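You operate a simulated robot arm through the tools that you are given. There is no shell and no other tool. Be economical: measure what you need, move in short steps, check, and stop when the job is done.

You run a simulated two-armed robot. Do the job below in one go: nothing can be reset, and whatever is moved stays where it is left.

## Task
On the top of the linen counter, fold the green tea towel in half.

Only the result counts: the job must be done as asked and must still hold three seconds after the hand-in. Knocking over, shifting, dropping, spilling or breaking anything else fails it. Flat cloth is picked up by pressing the open fingertips on it (5 to 10 N) and closing them slowly along it; thin cloth reads only 2 to 8 mm in the jaws.

## Robot
Two 7-joint arms with two-finger parallel grippers on one trunk, on a base that drives. Base frame: it is fixed to the floor where the robot stands at the start and does not move with it; the origin is under the middle of the robot, x ahead of it, y to its left, z up; the surface under the hand at the start is at about z = 0.82. Readings come in m, degrees, newtons and seconds.
The left shoulder is at the start at [0.07, 0.177, 1.095], the right one opposite. With the tool pointing down near the work surface each hand reaches from about 0.3 to 0.74 m from the robot's upright axis, wherever it stands, measured 20 degrees to its own side. Places, roughly: top of the linen counter [0.5, 0.3, 0.8]. Payload 3.43 kg a hand.
Tool frame (each hand has its own): the origin (TCP) lies between the finger pads and is the grasp point; the fingertips stand 0.03 m ahead of it; z points along the fingers, y is the line along which they close. The gripper opens to 0.094 m. The fingers are 0.028 m wide and 0.01 m thick; the gripper's body (0.05 by 0.096 m) begins 0.055 m behind the TCP.
Orientation is told as [roll, pitch, yaw] about the base's x, y, z axes, in that order, counted from this pose: with the fingers straight down and closing along the base's y, the tool's x points along the base's -x, its y along +y and its z along -z.

## Interface
- The arms move only by the tool arm_command. It takes "left_series", "right_series" or both (then of equal length, played together; a hand with none holds still); each is text: rows parted by semicolons, each of 7 numbers parted by spaces: the shift along the tool's x, y, z in units of 50 mm (1.0 is 50 mm), then the turn, a rotation vector about the tool's x, y, z in units of 6 degrees (1.0 is 6 degrees), then the gripper command, from -1 (fully open) to 1 (shut), values between in proportion. In form: tx ty tz ax ay az grip; .... A call has 1 to 10 rows; each row shifts and turns the commanded pose from where the row before left it, along the tool's axes as they then stand. A call with a number of a shift or a turn outside -1 to 1 is refused whole. Rows are played at 5 a second. More than 0.05 m and 8.6 degrees between two rows, or a gripper value outside its range, and nothing of the call is played. A pose out of reach is approached as far as the arm can. The call stops where the force on the tool passes 40 N (or 10 N more than at its start, if that is more) or the arm is blocked; 0.2 s more then pass. Each finger travels about 0.153 m/s and halts on what it meets, pressing with about 43 N; the grip force reading is that of the motor and also rises with nothing between the fingers. The clock runs only during rows and for 0.2 s after the last one: add rows that do not move to give the fingers time. The reply holds the time, the measured pose of the TCP, the force on the tool along the base axes, the opening and the grip force, in the units named above and with some noise, with the torque about the TCP (base axes, N m) and any sound that the robot's microphone picked up.
- Cameras (640 x 400 px; columns grow to the right, rows downward): "scene" is now at [0.1267, 0.0085, 1.3938]; the picture's right is [0.10, -1.00, -0.00], its down [-0.75, -0.07, -0.66] and it looks along [0.66, 0.06, -0.75] (base axes); focal length 249 px, centre (320, 200). "left" rides on the left gripper at [0.076, -0.014, -0.102] in its tool frame; the picture's right is [0.18, 0.98, 0.00], its down [-0.75, 0.14, -0.64] and it looks along [-0.63, 0.12, 0.77] (tool axes); focal length 243 px, centre (320, 200). "right" rides on the right gripper at [0.076, 0.014, -0.102] in its tool frame; the picture's right is [-0.18, 0.98, 0.00], its down [-0.75, -0.14, -0.64] and it looks along [-0.63, -0.12, 0.77] (tool axes); focal length 243 px, centre (320, 200). There is no depth. A picture from a camera that has moved, and an enlarged one, comes with that camera's place and axes in the base frame and with its lens.
- capture(camera): a new picture of that camera. It takes no simulated time.
- move_column(by): slides the trunk up (or, below 0, down) by that many m; the arms and the scene camera ride with it, the base frame stays. It gives what a move gives, with no picture.
- roll_base(legs): drives the robot by 1 to 6 legs, each [ahead, turn to the left] in m and degrees, along the robot's own axes; the way and the turn of a leg run together, so that a leg with both is an arc; at most 1.5 m and 180 degrees a leg. The arms and the cameras ride along, it lands a little off, and it stops where it bumps. It gives what a move gives.
- head_to(pan, tilt): turns the head with the scene camera to pan (to the left, within 86 degrees either way) and tilt (down, from -29 to 69), counted from straight ahead of the robot. It gives what a move gives.
- close_up(camera, box): a new picture of the part [left, top, right, bottom] of that camera's present view, enlarged. It takes no simulated time.
- job_done(): hands the job in; it is judged then, once.

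Go step by step. Nothing tells you exact positions but the pictures and the camera data: compare them with the known pose of the tool, close in by small moves and look again before you grip or let go. The budget is 120 turns and 108 pictures, counting those below and the enlarged ones. Unless the task says otherwise, let go and move clear before handing in, and close with one line.

The tools are called after ">>>" by a JSON object that holds its "op" and its "data". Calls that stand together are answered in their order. arm_command: Moves the arms, as the interface text tells. Its arguments: {"type":"object","properties":{"left_series":{"type":"string"},"right_series":{"type":"string"}},"required":[]} The other tools are called the same way: move_column (by) slides the trunk up or down; roll_base (legs) drives the base; head_to (pan, tilt) turns the head that bears the scene camera; capture (camera) takes a picture; close_up (camera, box) takes an enlarged picture of a part of a camera's view; job_done () hands the job in.

At the start:

```text
clock: 0.0
left_ee_pos: [0.5021, 0.1296, 0.9976]
left_tool_rot: [0.0, 0.0, 0.0]
left_contact_force: [-0.3, 0.1, -0.2]
left_moment: [0.0, -0.04, -0.01]
left_opening: 0.0938
left_grip_force: 0.0
right_ee_pos: [0.5534, -0.2242, 0.966]
right_tool_rot: [0.0, 0.0, 0.1]
right_contact_force: [0.9, 0.1, -0.5]
right_moment: [0.02, -0.02, 0.02]
right_opening: 0.0941
right_grip_force: 0.1
trunk travel left (down, up): [-0.675, 0.165]
robot x, y, heading: [-0.0002, 0.0003, -0.1]
head pan, tilt: [5.4, 48.7]
```

scene: 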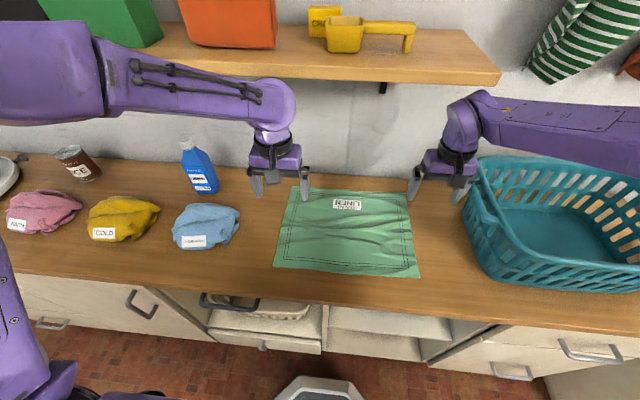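
right: 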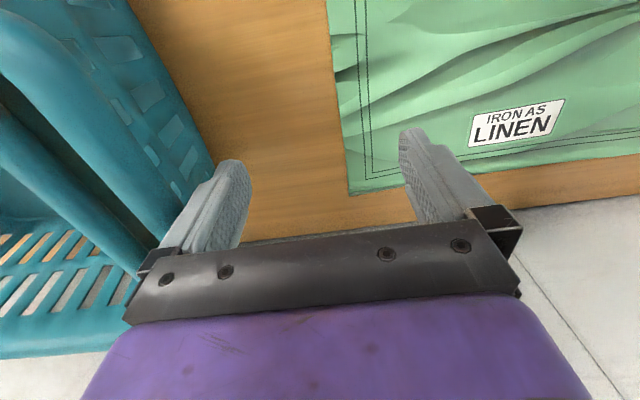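
left: 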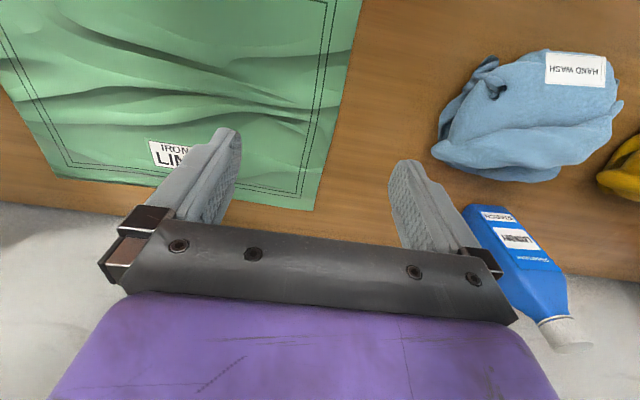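

I see the green towel lying flat at roughly x 0.40–0.69, y −0.21–0.155. I'll look closer to locate its corners, planning to fold the near edge onto the far edge with both hands.

>>> {"op": "close_up", "data": {"camera": "scene", "box": [240, 160, 480, 310]}}

```text
2.67 times, centred on (360, 235) of scene
camera zoom: at [0.1267, 0.0085, 1.3938], right [0.1, -1.0, 0.0], down [-0.75, -0.07, -0.66], along [0.66, 0.06, -0.75], focal length 664 px, centre (213, 107)
```

zoom: 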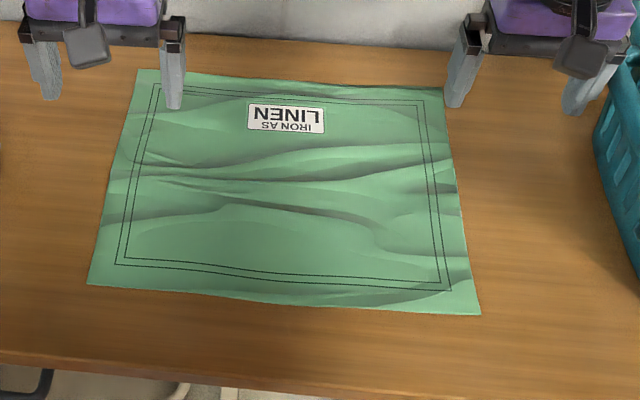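

The corners come out near (0.68,0.15), (0.69,−0.22), (0.41,−0.21) and (0.40,0.15). I'll move both hands over the near corners, part-closed, at z≈0.90.

>>> {"op": "arm_command", "data": {"left_series": "0.385 -0.075 0.49 0 0 0 -0.28;0.385 -0.075 0.49 0 0 0 -0.28;0.385 -0.075 0.49 0 0 0 -0.28;0.385 -0.075 0.49 0 0 0 -0.28;0 0 0 0 0 0 -0.28", "right_series": "0.64 0.245 0.33 0 0 0 -0.28;0.64 0.245 0.33 0 0 0 -0.28;0.64 0.245 0.33 0 0 0 -0.28;0.64 0.245 0.33 0 0 0 -0.28;0 0 0 0 0 0 -0.28"}}

>>> {"op": "capture", "data": {"camera": "scene"}}

>>> {"op": "capture", "data": {"camera": "left"}}

>>> {"op": "capture", "data": {"camera": "right"}}

```text
clock: 1.2
left_ee_pos: [0.4257, 0.1129, 0.8978]
left_tool_rot: [0.0, 0.0, 0.1]
left_contact_force: [0.3, 0.1, -0.7]
left_moment: [-0.03, -0.01, 0.02]
left_opening: 0.0601
left_grip_force: 0.0
right_ee_pos: [0.4267, -0.175, 0.8999]
right_tool_rot: [0.0, 0.0, 0.1]
right_contact_force: [-0.5, -0.2, 0.2]
right_moment: [-0.02, -0.01, -0.01]
right_opening: 0.0601
right_grip_force: 0.1
trunk travel left (down, up): [-0.675, 0.165]
robot x, y, heading: [-0.0019, 0.0012, -0.1]
head pan, tilt: [5.4, 48.7]
```

```text
103 pictures are left
camera scene: at [0.1273, 0.009, 1.3937], right [0.1, -1.0, 0.0], down [-0.75, -0.07, -0.66], along [0.66, 0.06, -0.75], focal length 249 px, centre (320, 200)
```

scene: 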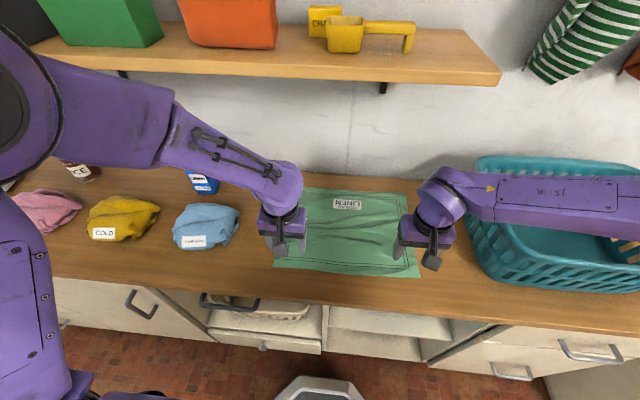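

```text
102 pictures are left
camera left: at [0.3495, 0.098, 1.0007], right [-0.19, 0.98, 0.0], down [0.75, 0.14, 0.64], along [0.63, 0.12, -0.77], focal length 243 px, centre (320, 200)
```

left: 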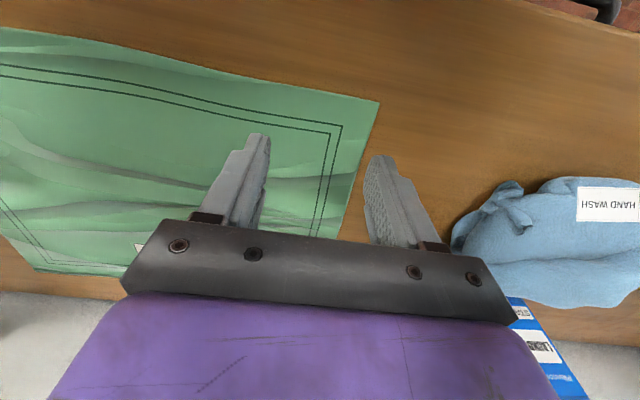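

```text
101 pictures are left
camera right: at [0.35, -0.1607, 1.0029], right [0.18, 0.98, 0.0], down [0.75, -0.14, 0.64], along [0.63, -0.12, -0.77], focal length 243 px, centre (320, 200)
```

right: 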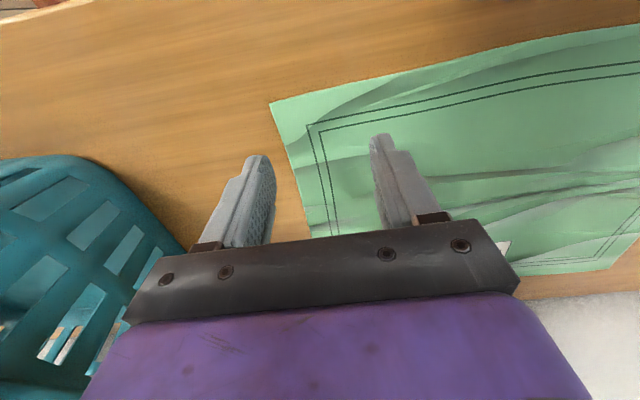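

Corner estimates agree from all cameras. I'll shift slightly inward and lower to just above the cloth.

>>> {"op": "arm_command", "data": {"left_series": "0.08 -0.06 0.38 0 0 0 -0.28;0.08 -0.06 0.36 0 0 0 -0.28;0 0 0.04 0 0 0 -0.28;0 0 0.04 0 0 0 -0.28", "right_series": "0.08 0.1 0.38 0 0 0 -0.28;0.08 0.1 0.38 0 0 0 -0.28;0 0 0.04 0 0 0 -0.28;0 0 0.04 0 0 0 -0.28"}}

>>> {"op": "capture", "data": {"camera": "left"}}

>>> {"op": "capture", "data": {"camera": "right"}}

```text
clock: 2.2
left_ee_pos: [0.4174, 0.1074, 0.8578]
left_tool_rot: [0.0, -0.1, 0.0]
left_contact_force: [0.2, -0.7, 1.3]
left_moment: [-0.03, -0.01, -0.03]
left_opening: 0.0601
left_grip_force: 0.1
right_ee_pos: [0.4192, -0.1653, 0.8589]
right_tool_rot: [0.0, -0.1, 0.0]
right_contact_force: [-0.2, 0.0, 0.5]
right_moment: [0.01, -0.02, 0.04]
right_opening: 0.0606
right_grip_force: 0.1
trunk travel left (down, up): [-0.675, 0.165]
robot x, y, heading: [0.0029, -0.0002, -0.1]
head pan, tilt: [5.4, 48.7]
```

```text
100 pictures are left
camera left: at [0.3415, 0.0924, 0.9601], right [-0.19, 0.98, 0.0], down [0.75, 0.14, 0.64], along [0.63, 0.12, -0.77], focal length 243 px, centre (320, 200)
```

left: 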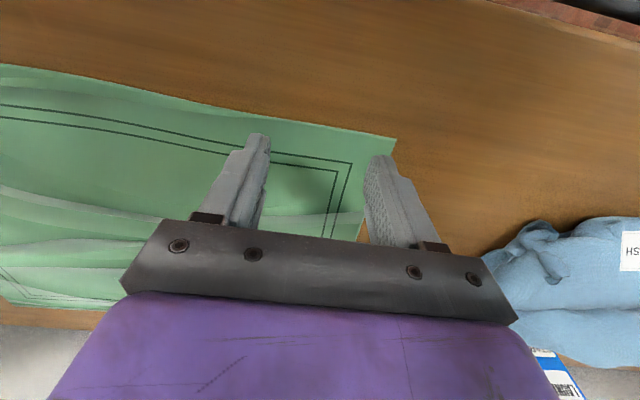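

```text
99 pictures are left
camera right: at [0.3423, -0.1515, 0.9611], right [0.18, 0.98, 0.0], down [0.75, -0.14, 0.64], along [0.63, -0.12, -0.77], focal length 243 px, centre (320, 200)
```

right: 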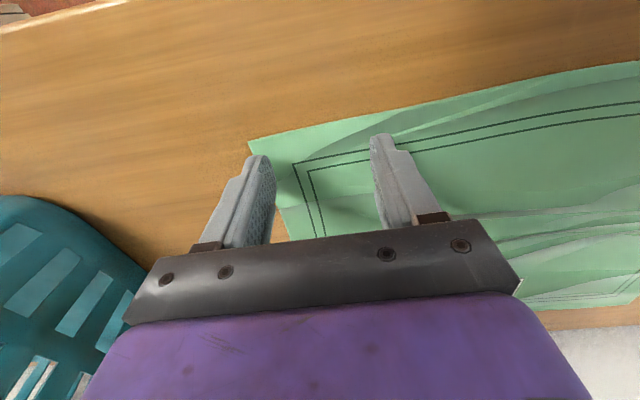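

Tips are about 8 mm above the cloth; lowering in small steps to contact.

>>> {"op": "arm_command", "data": {"left_series": "0 0 0.06 0 0 0 -0.28;0 0 0.04 0 0 0 -0.28;0 0 0.04 0 0 0 -0.28", "right_series": "0 0 0.06 0 0 0 -0.28;0 0 0.06 0 0 0 -0.28;0 0 0.04 0 0 0 -0.28"}}

```text
clock: 3.0
left_ee_pos: [0.4182, 0.1079, 0.8525]
left_tool_rot: [0.0, -0.1, 0.0]
left_contact_force: [0.1, 0.4, 0.6]
left_moment: [-0.01, -0.02, 0.01]
left_opening: 0.0601
left_grip_force: 0.1
right_ee_pos: [0.4186, -0.165, 0.8515]
right_tool_rot: [-0.1, -0.3, 0.1]
right_contact_force: [1.7, -3.4, 13.9]
right_moment: [-0.22, 0.07, 0.03]
right_opening: 0.0601
right_grip_force: 0.2
trunk travel left (down, up): [-0.675, 0.165]
robot x, y, heading: [-0.0005, -0.0025, -0.2]
head pan, tilt: [5.4, 48.7]
```

>>> {"op": "arm_command", "data": {"left_series": "0 0 0.02 0 0 0 -0.28;0 0 0.01 0 0 0 -0.28", "right_series": "0 0 -0.01 0 0 0 -0.28;0 0 0 0 0 0 -0.28"}}

```text
clock: 3.6
left_ee_pos: [0.4173, 0.1066, 0.8515]
left_tool_rot: [0.0, -0.3, 0.1]
left_contact_force: [1.9, 0.5, 19.9]
left_moment: [0.31, 0.1, -0.07]
left_opening: 0.0604
left_grip_force: 0.0
right_ee_pos: [0.4178, -0.1663, 0.8508]
right_tool_rot: [-0.1, -0.2, 0.0]
right_contact_force: [2.6, -0.1, 7.8]
right_moment: [-0.04, -0.04, 0.01]
right_opening: 0.0606
right_grip_force: 0.0
trunk travel left (down, up): [-0.675, 0.165]
robot x, y, heading: [0.0025, 0.0019, -0.2]
head pan, tilt: [5.4, 48.7]
```

>>> {"op": "arm_command", "data": {"left_series": "0 0 -0.018 0 0 0 -0.28;0 0 0 0 0 0 -0.28"}}

```text
clock: 4.2
left_ee_pos: [0.4156, 0.1075, 0.8523]
left_tool_rot: [0.0, -0.1, 0.1]
left_contact_force: [3.5, -1.6, 11.8]
left_moment: [0.09, -0.03, -0.05]
left_opening: 0.0601
left_grip_force: 0.1
right_ee_pos: [0.418, -0.1661, 0.8518]
right_tool_rot: [0.0, -0.3, 0.0]
right_contact_force: [0.2, 0.5, 13.9]
right_moment: [-0.08, 0.04, 0.0]
right_opening: 0.0601
right_grip_force: 0.2
trunk travel left (down, up): [-0.675, 0.165]
robot x, y, heading: [0.0013, -0.003, 0.3]
head pan, tilt: [5.4, 48.7]
```

Both press at about 12 N; easing slightly and closing slowly.

>>> {"op": "arm_command", "data": {"left_series": "0 0 -0.008 0 0 0 -0.28;0 0 0 0 0 0 -0.14;0 0 0 0 0 0 0;0 0 0 0 0 0 0.14;0 0 0 0 0 0 0.28;0 0 0 0 0 0 0.42", "right_series": "0 0 -0.01 0 0 0 -0.28;0 0 0 0 0 0 -0.14;0 0 0 0 0 0 0;0 0 0 0 0 0 0.14;0 0 0 0 0 0 0.28;0 0 0 0 0 0 0.42"}}

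>>> {"op": "capture", "data": {"camera": "left"}}

>>> {"op": "capture", "data": {"camera": "right"}}

```text
clock: 5.6
left_ee_pos: [0.416, 0.1069, 0.8514]
left_tool_rot: [0.1, -0.1, 0.2]
left_contact_force: [-1.5, 0.1, 5.2]
left_moment: [0.01, 0.05, 0.0]
left_opening: 0.0268
left_grip_force: 0.0
right_ee_pos: [0.419, -0.1663, 0.8514]
right_tool_rot: [-0.1, -0.1, 0.0]
right_contact_force: [0.5, 0.1, 8.8]
right_moment: [-0.01, 0.07, 0.01]
right_opening: 0.0263
right_grip_force: 0.0
trunk travel left (down, up): [-0.675, 0.165]
robot x, y, heading: [-0.0018, 0.0008, -0.1]
head pan, tilt: [5.4, 48.7]
```

```text
98 pictures are left
camera left: at [0.34, 0.0931, 0.9536], right [-0.19, 0.98, 0.0], down [0.75, 0.14, 0.64], along [0.63, 0.12, -0.77], focal length 243 px, centre (320, 200)
```

left: 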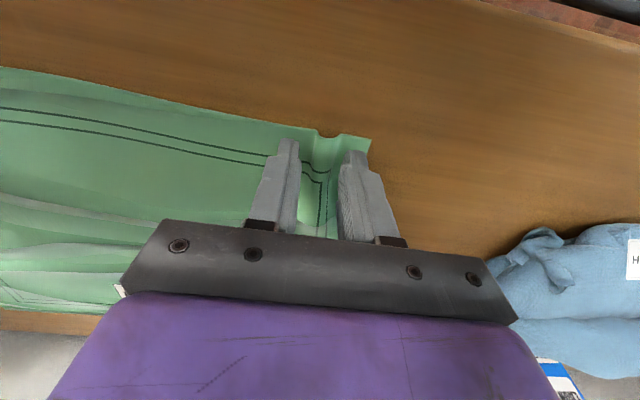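

```text
97 pictures are left
camera right: at [0.3405, -0.1512, 0.9549], right [0.18, 0.98, 0.0], down [0.75, -0.14, 0.64], along [0.63, -0.12, -0.77], focal length 243 px, centre (320, 200)
```

right: 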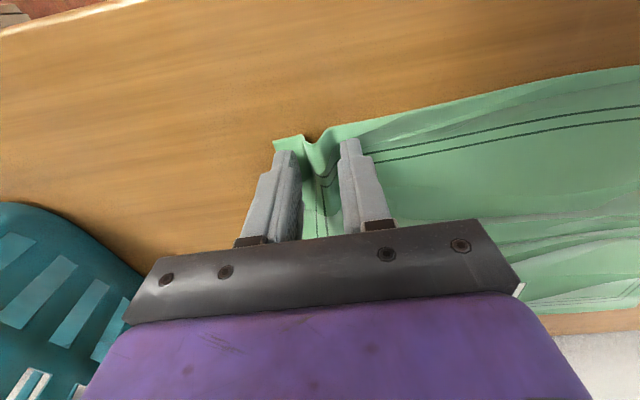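

The cloth is bunching between the fingers on both sides as hoped. Continuing to close.

>>> {"op": "arm_command", "data": {"left_series": "0 0 0 0 0 0 0.54;0 0 0 0 0 0 0.66;0 0 0 0 0 0 0.78;0 0 0 0 0 0 0.9;0 0 0 0 0 0 1;0 0 0 0 0 0 1;0 0 0 0 0 0 1", "right_series": "0 0 0 0 0 0 0.54;0 0 0 0 0 0 0.66;0 0 0 0 0 0 0.78;0 0 0 0 0 0 0.9;0 0 0 0 0 0 1;0 0 0 0 0 0 1;0 0 0 0 0 0 1"}}

>>> {"op": "capture", "data": {"camera": "left"}}

>>> {"op": "capture", "data": {"camera": "right"}}

```text
clock: 7.2
left_ee_pos: [0.4166, 0.1071, 0.8519]
left_tool_rot: [-0.2, 0.0, 0.2]
left_contact_force: [-0.6, -10.8, 3.8]
left_moment: [-0.27, 0.01, 0.09]
left_opening: 0.0068
left_grip_force: 40.9
right_ee_pos: [0.4177, -0.1653, 0.8502]
right_tool_rot: [0.0, -0.2, 0.0]
right_contact_force: [0.6, 10.7, 7.2]
right_moment: [0.35, -0.01, -0.09]
right_opening: 0.0024
right_grip_force: 37.6
trunk travel left (down, up): [-0.675, 0.165]
robot x, y, heading: [-0.0009, -0.0006, 0.2]
head pan, tilt: [5.4, 48.7]
```

```text
96 pictures are left
camera left: at [0.3404, 0.0929, 0.9537], right [-0.19, 0.98, 0.0], down [0.75, 0.14, 0.64], along [0.63, 0.12, -0.77], focal length 243 px, centre (320, 200)
```

left: 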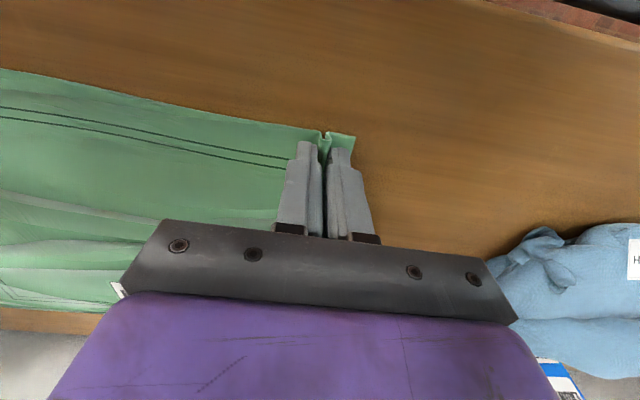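

```text
95 pictures are left
camera right: at [0.3408, -0.151, 0.9549], right [0.18, 0.98, 0.0], down [0.75, -0.14, 0.64], along [0.63, -0.12, -0.77], focal length 243 px, centre (320, 200)
```

right: 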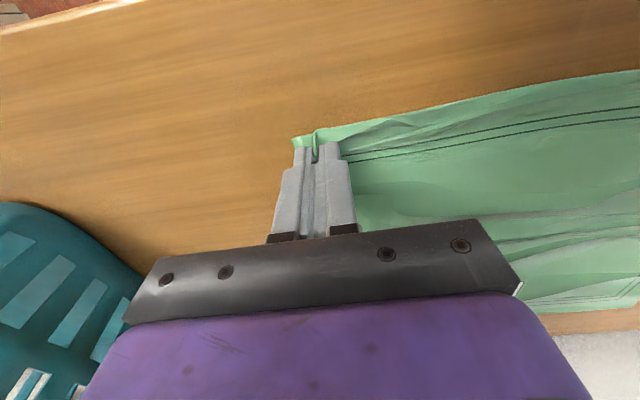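

Both hands hold cloth (7 mm and 2 mm). Lifting a little, with small inward relief of the tension, and checking.

>>> {"op": "arm_command", "data": {"left_series": "0 -0.06 -0.3 0 0 0 1;-0.1 -0.04 -0.4 0 0 0 1;-0.1 0 -0.3 0 0 0 1;0 0 0 0 0 0 1", "right_series": "0 0.06 -0.3 0 0 0 1;-0.1 0.04 -0.4 0 0 0 1;-0.1 0 -0.3 0 0 0 1;0 0 0 0 0 0 1"}}

>>> {"op": "capture", "data": {"camera": "scene"}}

>>> {"op": "capture", "data": {"camera": "right"}}

>>> {"op": "capture", "data": {"camera": "left"}}

```text
clock: 8.2
left_ee_pos: [0.4272, 0.1025, 0.9006]
left_tool_rot: [0.0, 0.0, 0.1]
left_contact_force: [0.7, -0.9, 0.1]
left_moment: [-0.03, 0.02, 0.0]
left_opening: 0.0064
left_grip_force: 41.0
right_ee_pos: [0.4289, -0.1601, 0.9006]
right_tool_rot: [0.0, 0.0, 0.0]
right_contact_force: [0.8, -0.1, -0.7]
right_moment: [-0.01, 0.03, 0.0]
right_opening: 0.0024
right_grip_force: 37.2
trunk travel left (down, up): [-0.675, 0.165]
robot x, y, heading: [-0.0006, 0.0017, -0.2]
head pan, tilt: [5.4, 48.7]
```

```text
94 pictures are left
camera scene: at [0.1267, 0.0084, 1.3938], right [0.09, -1.0, 0.0], down [-0.75, -0.07, -0.66], along [0.66, 0.06, -0.75], focal length 249 px, centre (320, 200)
```

scene: 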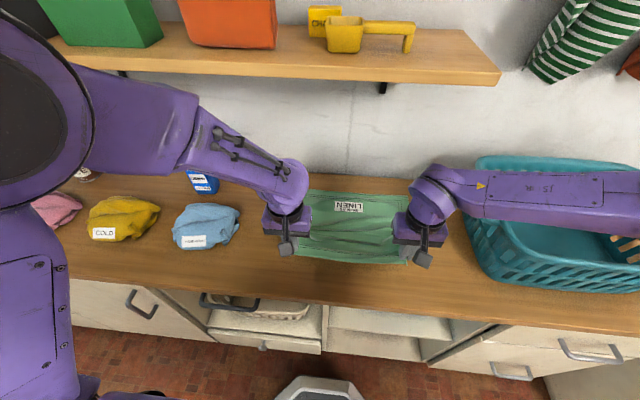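

```text
93 pictures are left
camera right: at [0.3521, -0.1465, 1.0049], right [0.18, 0.98, 0.0], down [0.75, -0.14, 0.64], along [0.63, -0.12, -0.77], focal length 243 px, centre (320, 200)
```

right: 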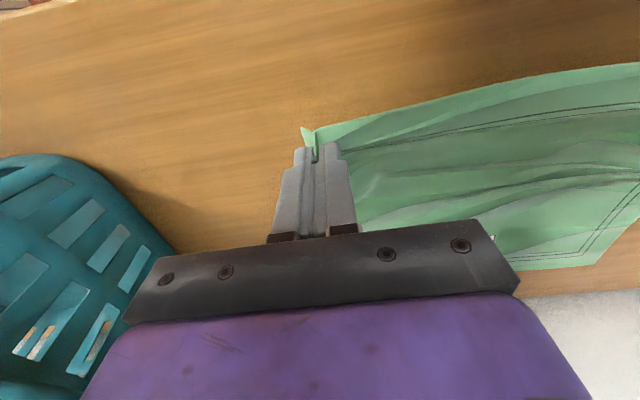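

```text
92 pictures are left
camera left: at [0.3516, 0.0878, 1.0034], right [-0.19, 0.98, 0.0], down [0.75, 0.14, 0.64], along [0.63, 0.12, -0.77], focal length 243 px, centre (320, 200)
```

left: 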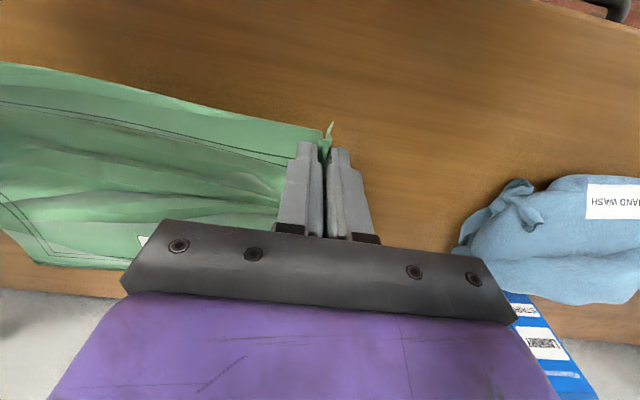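

Both corners are held. Now carrying them up and forward, keeping low enough to clear the shelf.

>>> {"op": "arm_command", "data": {"left_series": "-0.44 0 -0.3 0 0 0 1;-0.44 0 -0.3 0 0 0 1;-0.5 0 0 0 0 0 1;-0.5 0 0 0 0 0 1;-0.5 0 0 0 0 0 1;0 0 0 0 0 0 1", "right_series": "-0.44 0 -0.3 0 0 0 1;-0.44 0 -0.3 0 0 0 1;-0.5 0 0 0 0 0 1;-0.5 0 0 0 0 0 1;-0.5 0 0 0 0 0 1;0 0 0 0 0 0 1"}}

>>> {"op": "capture", "data": {"camera": "scene"}}

>>> {"op": "capture", "data": {"camera": "right"}}

```text
clock: 9.6
left_ee_pos: [0.5453, 0.1036, 0.9308]
left_tool_rot: [0.1, -0.1, 0.1]
left_contact_force: [0.4, -0.6, 0.4]
left_moment: [-0.02, 0.01, -0.02]
left_opening: 0.0066
left_grip_force: 40.6
right_ee_pos: [0.5471, -0.1592, 0.9313]
right_tool_rot: [0.1, -0.2, 0.1]
right_contact_force: [0.5, -0.2, -0.4]
right_moment: [-0.01, 0.0, 0.02]
right_opening: 0.0026
right_grip_force: 37.6
trunk travel left (down, up): [-0.675, 0.165]
robot x, y, heading: [0.0011, 0.0003, -0.4]
head pan, tilt: [5.4, 48.7]
```

```text
91 pictures are left
camera scene: at [0.1256, 0.0082, 1.3939], right [0.1, -1.0, 0.0], down [-0.75, -0.07, -0.66], along [0.66, 0.06, -0.75], focal length 249 px, centre (320, 200)
```

scene: 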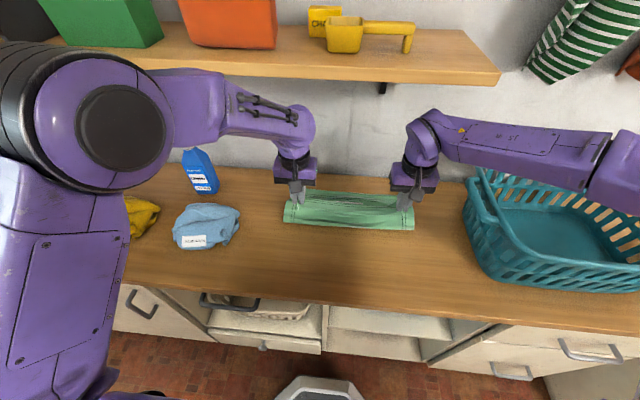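

```text
90 pictures are left
camera right: at [0.4701, -0.1462, 1.035], right [0.18, 0.98, 0.0], down [0.75, -0.14, 0.64], along [0.63, -0.12, -0.77], focal length 243 px, centre (320, 200)
```

right: 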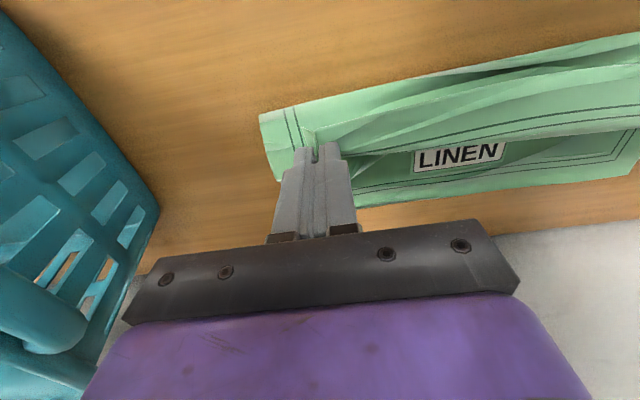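

The fold is forming nicely and the arms clear the shelf. Continuing forward and down.

>>> {"op": "arm_command", "data": {"left_series": "-0.5 0 0.1 0 0 0 1;-0.5 0 0.1 0 0 0 1;-0.45 0.03 0.25 0 0 0 1;-0.4 0.03 0.3 0 0 0 1;-0.35 0.04 0.4 0 0 0 1;0 0 0 0 0 0 1", "right_series": "-0.5 0 0.1 0 0 0 1;-0.5 0 0.1 0 0 0 1;-0.45 -0.03 0.25 0 0 0 1;-0.4 -0.03 0.3 0 0 0 1;-0.35 -0.04 0.4 0 0 0 1;0 0 0 0 0 0 1"}}

>>> {"op": "capture", "data": {"camera": "scene"}}

>>> {"op": "capture", "data": {"camera": "right"}}

>>> {"op": "capture", "data": {"camera": "left"}}

```text
clock: 11.0
left_ee_pos: [0.6557, 0.1066, 0.873]
left_tool_rot: [-0.1, -0.1, 0.0]
left_contact_force: [-1.7, -8.3, 0.3]
left_moment: [-0.3, 0.02, 0.03]
left_opening: 0.0066
left_grip_force: 40.9
right_ee_pos: [0.6252, -0.1631, 0.903]
right_tool_rot: [0.0, 0.0, 0.1]
right_contact_force: [1.0, 8.7, -0.9]
right_moment: [0.26, -0.1, -0.08]
right_opening: 0.0024
right_grip_force: 36.6
right hand out of reach, approached as far as the arm can: row 4, 5
trunk travel left (down, up): [-0.675, 0.165]
robot x, y, heading: [-0.0033, 0.0007, 0.1]
head pan, tilt: [5.4, 48.7]
```

```text
89 pictures are left
camera scene: at [0.1257, 0.0083, 1.3939], right [0.1, -1.0, 0.0], down [-0.75, -0.07, -0.66], along [0.66, 0.06, -0.75], focal length 249 px, centre (320, 200)
```

scene: 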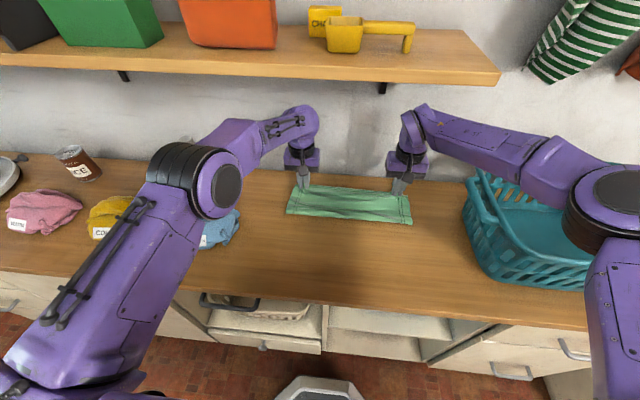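

```text
88 pictures are left
camera right: at [0.5483, -0.1483, 1.0059], right [0.18, 0.98, 0.0], down [0.75, -0.14, 0.64], along [0.63, -0.12, -0.77], focal length 243 px, centre (320, 200)
```

right: 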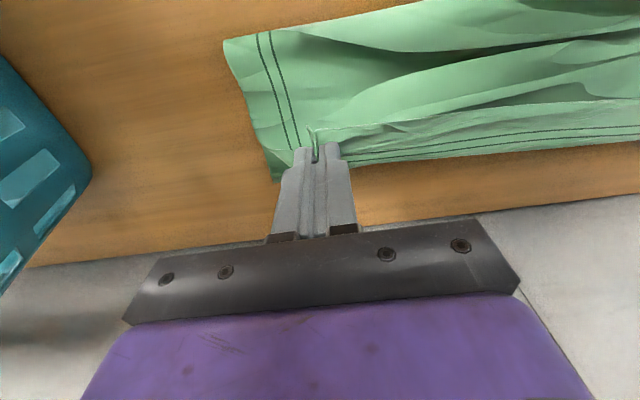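

```text
87 pictures are left
camera left: at [0.5802, 0.092, 0.9758], right [-0.19, 0.98, 0.0], down [0.75, 0.14, 0.64], along [0.63, 0.12, -0.77], focal length 243 px, centre (320, 200)
```

left: 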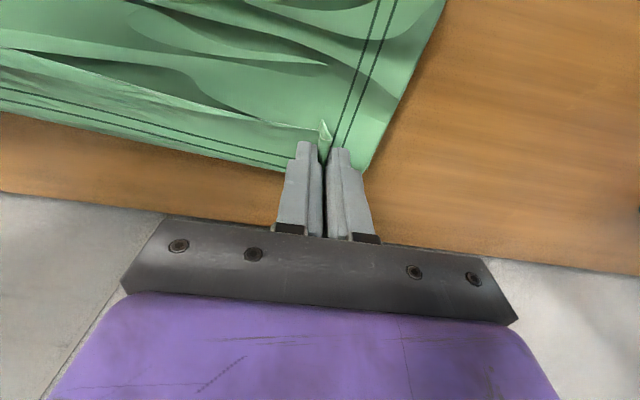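

The right hand stopped short (x 0.625, z 0.903), perhaps at its reach limit. I'll try small steps to see whether it can continue, and undo the slight spread that tensions the cloth.

>>> {"op": "arm_command", "data": {"left_series": "0 -0.04 0 0 0 0 1;0 -0.04 0 0 0 0 1;0 0 0 0 0 0 1", "right_series": "0 0.04 0.3 0 0 0 1;-0.2 0.04 0.2 0 0 0 1;0 0 0 0 0 0 1"}}

```text
clock: 11.8
left_ee_pos: [0.6574, 0.1043, 0.8742]
left_tool_rot: [0.0, 0.0, 0.1]
left_contact_force: [0.1, -0.6, -0.6]
left_moment: [-0.03, -0.01, -0.02]
left_opening: 0.0066
left_grip_force: 40.2
right_ee_pos: [0.6358, -0.1595, 0.878]
right_tool_rot: [-0.1, -0.2, -0.2]
right_contact_force: [0.2, 0.5, 0.3]
right_moment: [0.02, 0.0, 0.01]
right_opening: 0.0024
right_grip_force: 37.4
trunk travel left (down, up): [-0.675, 0.165]
robot x, y, heading: [-0.0014, 0.0017, -0.1]
head pan, tilt: [5.4, 48.7]
```

It continues when lowered first. Stepping the right hand further.

>>> {"op": "arm_command", "data": {"left_series": "0 0 0.04 0 0 0 1;-0.1 0 0.08 0 0 0 1;-0.1 0 0 0 0 0 1;0 0 0 0 0 0 1", "right_series": "-0.2 0 0.1 0 0 0 1;-0.2 0 0.1 0 0 0 1;-0.2 0 0 0 0 0 1;0 0 0 0 0 0 1"}}

>>> {"op": "capture", "data": {"camera": "right"}}

>>> {"op": "capture", "data": {"camera": "left"}}

>>> {"op": "close_up", "data": {"camera": "scene", "box": [260, 130, 460, 255]}}

```text
clock: 12.8
left_ee_pos: [0.6663, 0.1036, 0.8678]
left_tool_rot: [0.0, 0.0, 0.1]
left_contact_force: [-0.5, -1.4, 0.1]
left_moment: [-0.08, 0.03, 0.01]
left_opening: 0.0066
left_grip_force: 40.5
right_ee_pos: [0.6355, -0.1592, 0.8772]
right_tool_rot: [0.0, -0.2, -0.2]
right_contact_force: [-0.3, 0.7, 0.4]
right_moment: [0.03, -0.03, 0.01]
right_opening: 0.0021
right_grip_force: 37.0
right hand out of reach, approached as far as the arm can: row 1, 2, 3
trunk travel left (down, up): [-0.675, 0.165]
robot x, y, heading: [-0.0012, 0.0005, -0.0]
head pan, tilt: [5.4, 48.7]
```

```text
86 pictures are left
camera right: at [0.5581, -0.1452, 0.9811], right [0.19, 0.98, 0.0], down [0.75, -0.14, 0.64], along [0.63, -0.12, -0.76], focal length 243 px, centre (320, 200)
```

right: 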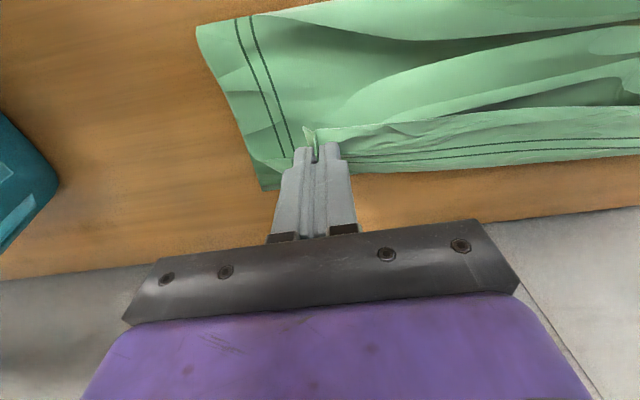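

```text
85 pictures are left
camera left: at [0.5905, 0.0888, 0.9695], right [-0.19, 0.98, 0.0], down [0.75, 0.14, 0.64], along [0.63, 0.12, -0.77], focal length 243 px, centre (320, 200)
```

left: 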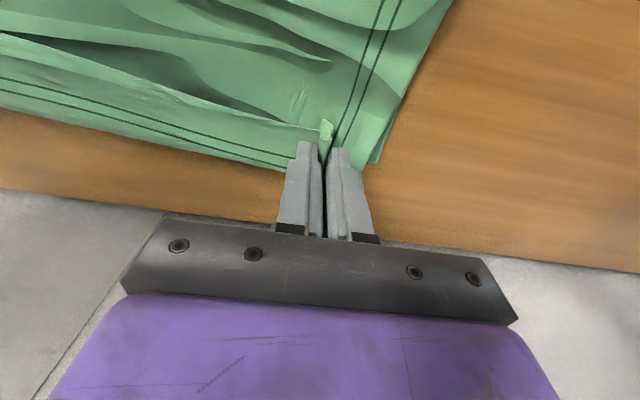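

```text
3.20 times, centred on (360, 192) of scene
camera zoom: at [0.1266, 0.0084, 1.3938], right [0.1, -1.0, 0.0], down [-0.75, -0.07, -0.66], along [0.66, 0.06, -0.75], focal length 797 px, centre (192, 224)
```

zoom: 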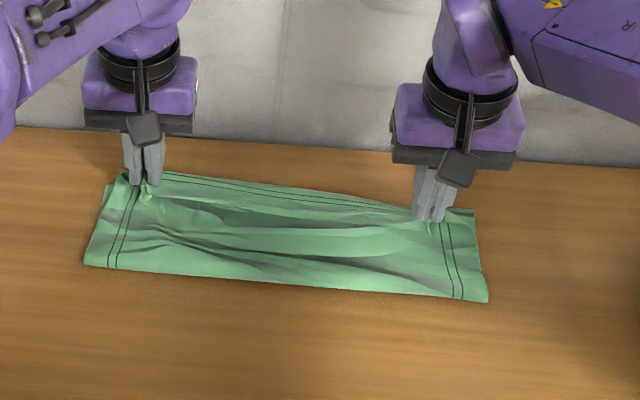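

The fold lies well; the right hand is about 3 cm short at its reach limit with fingers vertical. I'll tilt the right hand's fingers forward 18° about the grip point to gain reach.

>>> {"op": "arm_command", "data": {"right_series": "0 0 0 0 -1 0 1;0 0 0 0 -1 0 1;0 0 0 0 -1 0 1;0 0 0 0 0 0 1"}}

```text
clock: 13.8
left_ee_pos: [0.6661, 0.1043, 0.8674]
left_tool_rot: [0.0, 0.1, 0.0]
left_contact_force: [-0.2, -0.8, -0.9]
left_moment: [-0.02, 0.03, -0.02]
left_opening: 0.0066
left_grip_force: 40.9
right_ee_pos: [0.6361, -0.1598, 0.8765]
right_tool_rot: [0.0, -18.2, 0.0]
right_contact_force: [-0.4, 0.3, -0.2]
right_moment: [0.0, 0.02, 0.02]
right_opening: 0.0023
right_grip_force: 37.1
trunk travel left (down, up): [-0.675, 0.165]
robot x, y, heading: [-0.0002, 0.0022, -0.2]
head pan, tilt: [5.4, 48.7]
```

>>> {"op": "arm_command", "data": {"right_series": "-0.27 0 0.21 0 0 0 1;-0.27 0 0.21 0 0 0 1;0 0 0 0 0 0 1"}}

>>> {"op": "capture", "data": {"camera": "right"}}

>>> {"op": "close_up", "data": {"camera": "scene", "box": [260, 130, 460, 255]}}

```text
clock: 14.6
left_ee_pos: [0.6658, 0.1038, 0.8662]
left_tool_rot: [0.1, 0.0, 0.2]
left_contact_force: [-0.6, -0.1, -0.7]
left_moment: [-0.03, 0.0, -0.03]
left_opening: 0.0066
left_grip_force: 40.8
right_ee_pos: [0.6676, -0.1598, 0.8655]
right_tool_rot: [0.0, -18.1, 0.0]
right_contact_force: [0.0, 1.2, -1.2]
right_moment: [-0.01, 0.02, -0.01]
right_opening: 0.0026
right_grip_force: 36.7
trunk travel left (down, up): [-0.675, 0.165]
robot x, y, heading: [0.0005, 0.0028, -0.1]
head pan, tilt: [5.4, 48.7]
```

```text
83 pictures are left
camera right: at [0.5626, -0.145, 0.9407], right [0.17, 0.98, 0.06], down [0.52, -0.14, 0.84], along [0.84, -0.12, -0.53], focal length 243 px, centre (320, 200)
```

right: 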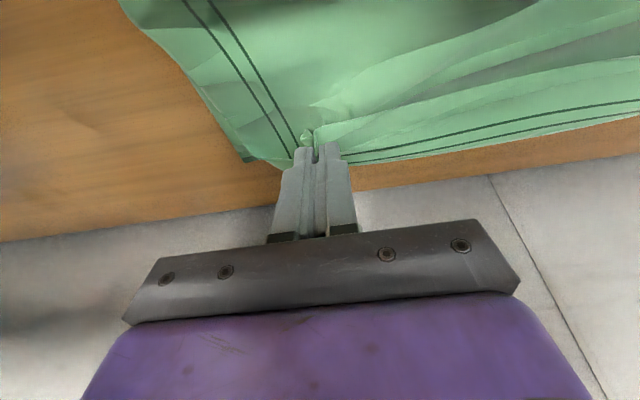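

```text
3.20 times, centred on (360, 192) of scene
camera zoom: at [0.1263, 0.0083, 1.3938], right [0.09, -1.0, 0.0], down [-0.75, -0.07, -0.66], along [0.66, 0.06, -0.75], focal length 797 px, centre (192, 224)
```

zoom: 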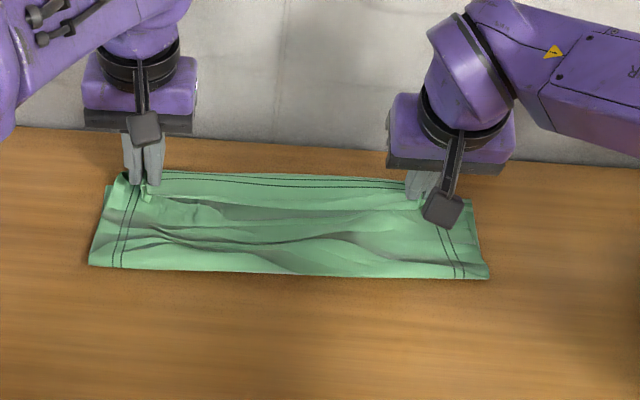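

Both grips are now over the far edge. Lowering both to just above the lower layer before letting go.

>>> {"op": "arm_command", "data": {"left_series": "0 0 0.11 0 0 0 1;0 0 0.1 0 0 0 1;0 0 0 0 0 0 1", "right_series": "0.028 0 0.085 0 0 0 1;0.02 0 0.06 0 0 0 1;0 0 0 0 0 0 1"}}

>>> {"op": "capture", "data": {"camera": "right"}}

>>> {"op": "capture", "data": {"camera": "left"}}

```text
clock: 15.4
left_ee_pos: [0.6664, 0.1034, 0.8577]
left_tool_rot: [0.0, 0.0, 0.1]
left_contact_force: [-0.1, 0.0, 0.1]
left_moment: [0.01, -0.03, 0.0]
left_opening: 0.0066
left_grip_force: 40.8
right_ee_pos: [0.6678, -0.1587, 0.8572]
right_tool_rot: [0.0, -18.1, 0.0]
right_contact_force: [-0.1, 0.1, 0.3]
right_moment: [0.0, 0.0, -0.03]
right_opening: 0.0022
right_grip_force: 37.4
trunk travel left (down, up): [-0.675, 0.165]
robot x, y, heading: [0.0013, 0.0017, 0.0]
head pan, tilt: [5.4, 48.7]
```

```text
81 pictures are left
camera right: at [0.5631, -0.145, 0.933], right [0.17, 0.98, 0.06], down [0.52, -0.14, 0.84], along [0.84, -0.12, -0.53], focal length 243 px, centre (320, 200)
```

right: 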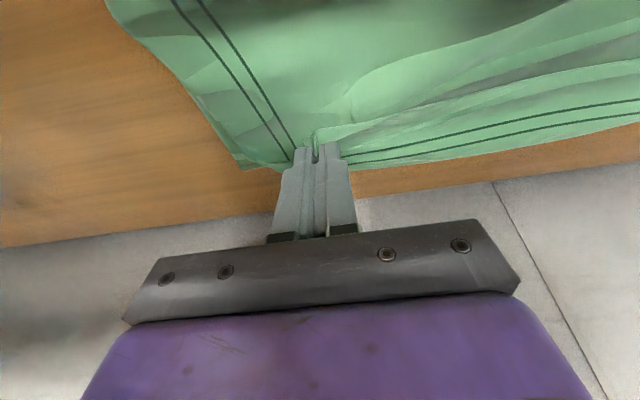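

```text
80 pictures are left
camera left: at [0.5905, 0.0889, 0.9592], right [-0.19, 0.98, 0.0], down [0.75, 0.14, 0.64], along [0.63, 0.12, -0.77], focal length 243 px, centre (320, 200)
```

left: 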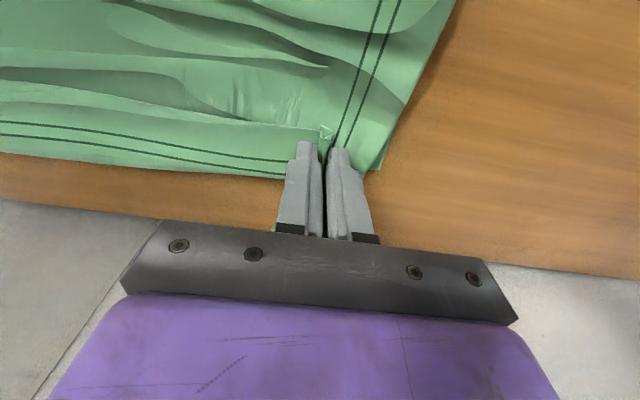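

Letting go: slightly back with the left, a touch lower, then opening slowly to spread the bunched cloth again.

>>> {"op": "arm_command", "data": {"left_series": "0.1 0 0.04 0 0 0 1;0 0 0.03 0 0 0 0.9;0 0 0 0 0 0 0.75;0 0 0 0 0 0 0.55;0 0 0 0 0 0 0.35;0 0 0 0 0 0 0.15;0 0 0 0 0 0 -0.05;0 0 0 0 0 0 -0.25", "right_series": "0.01 0 0.03 0 0 0 1;0 0 0.02 0 0 0 0.9;0 0 0 0 0 0 0.75;0 0 0 0 0 0 0.55;0 0 0 0 0 0 0.35;0 0 0 0 0 0 0.15;0 0 0 0 0 0 -0.05;0 0 0 0 0 0 -0.25"}}

>>> {"op": "capture", "data": {"camera": "right"}}

>>> {"op": "capture", "data": {"camera": "left"}}

```text
clock: 17.2
left_ee_pos: [0.6612, 0.1041, 0.8539]
left_tool_rot: [0.0, -0.1, 0.1]
left_contact_force: [-0.7, -1.0, 2.2]
left_moment: [-0.01, 0.04, -0.01]
left_opening: 0.0582
left_grip_force: 0.0
right_ee_pos: [0.6685, -0.1593, 0.8552]
right_tool_rot: [-0.1, -18.0, 0.0]
right_contact_force: [0.4, -0.6, 0.1]
right_moment: [0.0, 0.0, -0.01]
right_opening: 0.0587
right_grip_force: 0.1
trunk travel left (down, up): [-0.675, 0.165]
robot x, y, heading: [-0.0025, 0.0005, 0.1]
head pan, tilt: [5.4, 48.7]
```

```text
79 pictures are left
camera right: at [0.5631, -0.1454, 0.9308], right [0.17, 0.98, 0.06], down [0.52, -0.14, 0.84], along [0.84, -0.12, -0.53], focal length 243 px, centre (320, 200)
```

right: 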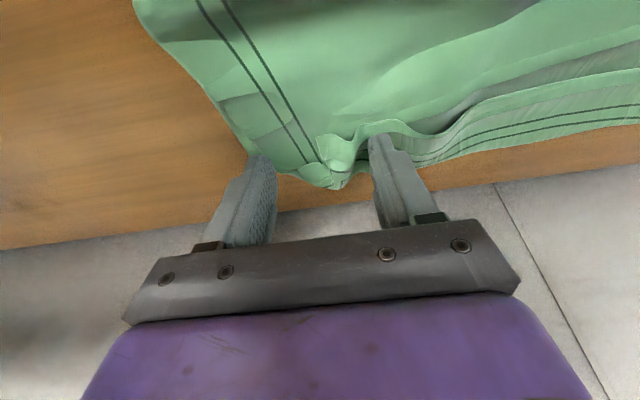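

```text
78 pictures are left
camera left: at [0.5852, 0.0889, 0.9558], right [-0.19, 0.98, 0.0], down [0.75, 0.14, 0.64], along [0.63, 0.12, -0.77], focal length 243 px, centre (320, 200)
```

left: 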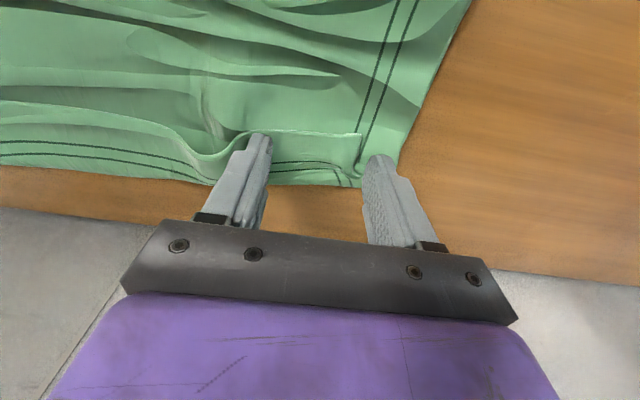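

Both let go; now raising the hands straight up and back to look at the result.

>>> {"op": "arm_command", "data": {"left_series": "0 0 -0.3 0 0 0 -0.25;0 0 -0.5 0 0 0 -0.25;0.5 0.2 -0.3 0 0 0 -0.25;0.8 0.3 0 0 0 0 -0.25;0.7 0.6 0 0 0 0 -0.25;0.3 0.9 0 0 0 0 -0.25;0 0.9 0 0 0 0 -0.25", "right_series": "0 0 -0.3 0 0 0 -0.25;0 0 -0.5 0 0 0 -0.25;0.5 -0.2 -0.3 0 0 0 -0.25;0.6 -0.3 -0.3 0 0.7 0 -0.25;0.6 -0.5 0 0 0.7 0 -0.25;0.3 -0.6 0 0 0.8 0 -0.25;0 -0.6 0 0 0.8 0 -0.25"}}

>>> {"op": "close_up", "data": {"camera": "scene", "box": [260, 130, 460, 255]}}

>>> {"op": "capture", "data": {"camera": "left"}}

>>> {"op": "capture", "data": {"camera": "right"}}

```text
clock: 18.8
left_ee_pos: [0.5473, 0.2513, 0.9072]
left_tool_rot: [-0.1, 0.0, 0.1]
left_contact_force: [0.8, -0.1, -0.1]
left_moment: [0.02, 0.02, 0.0]
left_opening: 0.0589
left_grip_force: 0.0
right_ee_pos: [0.5506, -0.2673, 0.8962]
right_tool_rot: [0.1, 0.2, 0.1]
right_contact_force: [0.3, 1.7, -1.0]
right_moment: [-0.09, -0.03, -0.07]
right_opening: 0.0586
right_grip_force: 0.0
trunk travel left (down, up): [-0.675, 0.165]
robot x, y, heading: [-0.0001, 0.0018, -0.0]
head pan, tilt: [5.4, 48.7]
```

```text
3.20 times, centred on (360, 192) of scene
camera zoom: at [0.1275, 0.0101, 1.3937], right [0.1, -1.0, 0.0], down [-0.75, -0.07, -0.66], along [0.66, 0.06, -0.75], focal length 797 px, centre (192, 224)
```

zoom: 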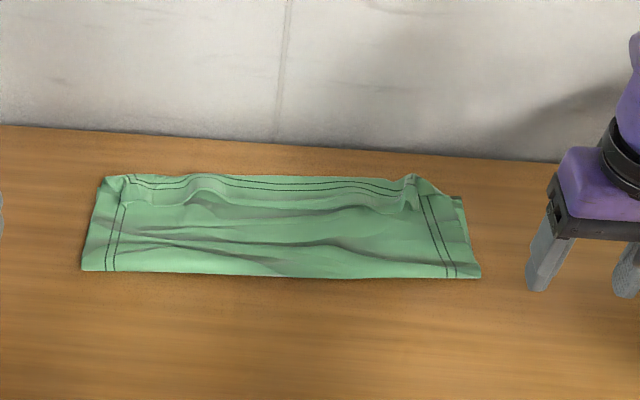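

```text
76 pictures are left
camera left: at [0.4709, 0.2364, 1.0099], right [-0.19, 0.98, 0.0], down [0.75, 0.14, 0.64], along [0.63, 0.12, -0.77], focal length 243 px, centre (320, 200)
```

left: 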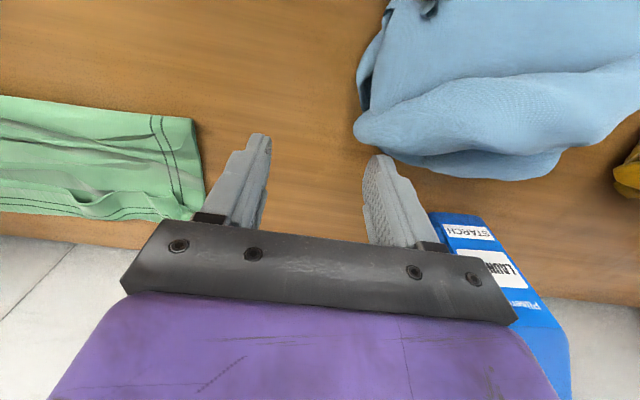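

```text
75 pictures are left
camera right: at [0.4741, -0.2543, 0.9998], right [0.18, 0.98, 0.0], down [0.75, -0.14, 0.64], along [0.63, -0.12, -0.77], focal length 243 px, centre (320, 200)
```

right: 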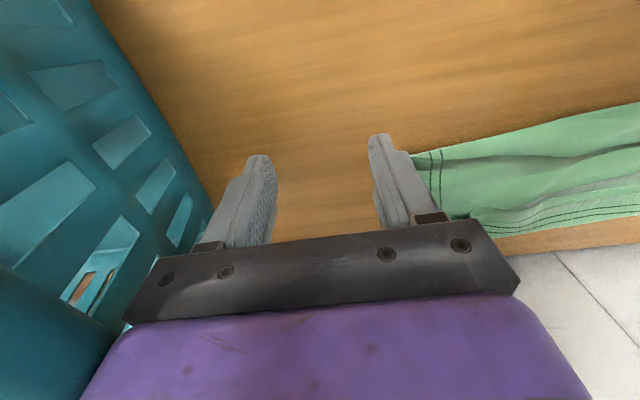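

The towel is folded with top and bottom far edges roughly aligned. The right hand is close to the basket, so I'll move it up and away, then inspect.

>>> {"op": "arm_command", "data": {"right_series": "0 0.4 0 0 0 0 -0.25;0 0.3 -0.5 0 0 0 -0.25;0.6 0 -0.5 0 0 0 -0.25;0.9 0 0 0 0 0 -0.25;0.9 0 0 0 0 0 -0.25"}}

>>> {"op": "capture", "data": {"camera": "scene"}}

>>> {"op": "close_up", "data": {"camera": "scene", "box": [270, 160, 430, 260]}}

```text
clock: 20.0
left_ee_pos: [0.5465, 0.2495, 0.9093]
left_tool_rot: [0.0, -0.1, 0.1]
left_contact_force: [-0.2, -0.2, -0.2]
left_moment: [-0.03, -0.02, -0.01]
left_opening: 0.059
left_grip_force: 0.1
right_ee_pos: [0.4271, -0.2344, 0.9466]
right_tool_rot: [0.0, -0.1, 0.1]
right_contact_force: [-0.2, 0.9, 0.5]
right_moment: [0.0, 0.0, 0.0]
right_opening: 0.0583
right_grip_force: 0.1
trunk travel left (down, up): [-0.675, 0.165]
robot x, y, heading: [0.0031, 0.0014, 0.1]
head pan, tilt: [5.4, 48.7]
```

```text
74 pictures are left
camera scene: at [0.1248, 0.0079, 1.394], right [0.1, -1.0, 0.0], down [-0.75, -0.07, -0.66], along [0.66, 0.06, -0.75], focal length 249 px, centre (320, 200)
```

scene: 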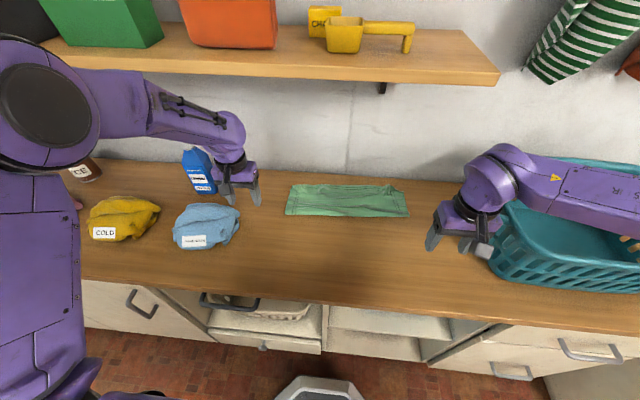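

```text
4.00 times, centred on (350, 210) of scene
camera zoom: at [0.1248, 0.0079, 1.394], right [0.1, -1.0, 0.0], down [-0.75, -0.07, -0.66], along [0.66, 0.06, -0.75], focal length 996 px, centre (200, 160)
```

zoom: 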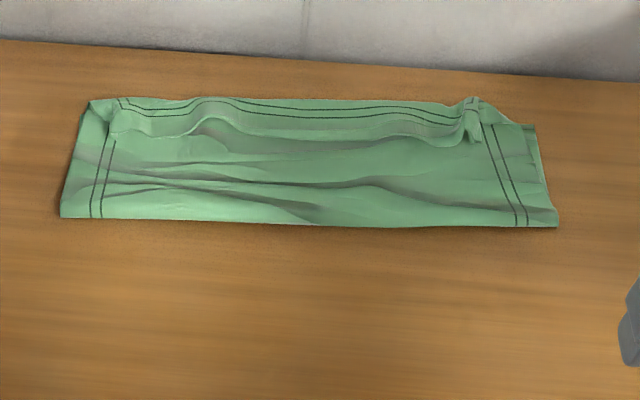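

I need to know whether the top hem is turned back at the far edge; zooming in from the hand camera.

>>> {"op": "close_up", "data": {"camera": "left", "box": [0, 80, 240, 230]}}

>>> {"op": "close_up", "data": {"camera": "scene", "box": [280, 175, 352, 220]}}

>>> {"op": "close_up", "data": {"camera": "scene", "box": [345, 175, 417, 220]}}

```text
2.67 times, centred on (120, 155) of left
camera zoom: at [0.4694, 0.2344, 1.0113], right [-0.19, 0.98, 0.0], down [0.75, 0.14, 0.64], along [0.63, 0.12, -0.77], focal length 647 px, centre (853, 320)
```

zoom: 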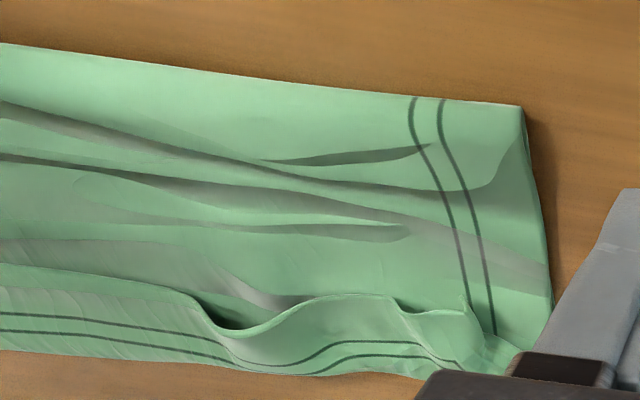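

```text
8.89 times, centred on (316, 198) of scene
camera zoom: at [0.1248, 0.0079, 1.394], right [0.1, -1.0, 0.0], down [-0.75, -0.07, -0.66], along [0.66, 0.06, -0.75], focal length 2213 px, centre (356, 222)
```

zoom: 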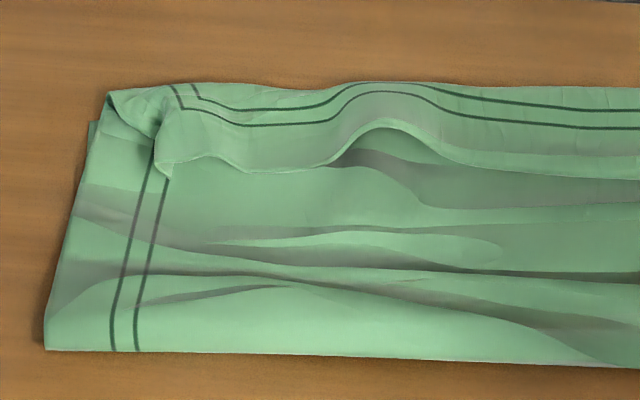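

```text
8.89 times, centred on (381, 198) of scene
camera zoom: at [0.1248, 0.0079, 1.394], right [0.1, -1.0, 0.0], down [-0.75, -0.07, -0.66], along [0.66, 0.06, -0.75], focal length 2213 px, centre (-222, 222)
```

zoom: 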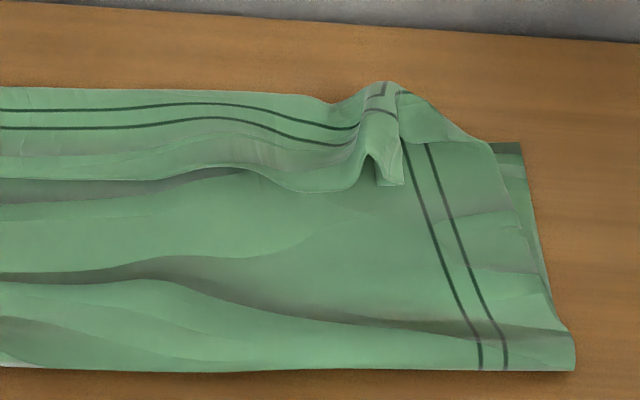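

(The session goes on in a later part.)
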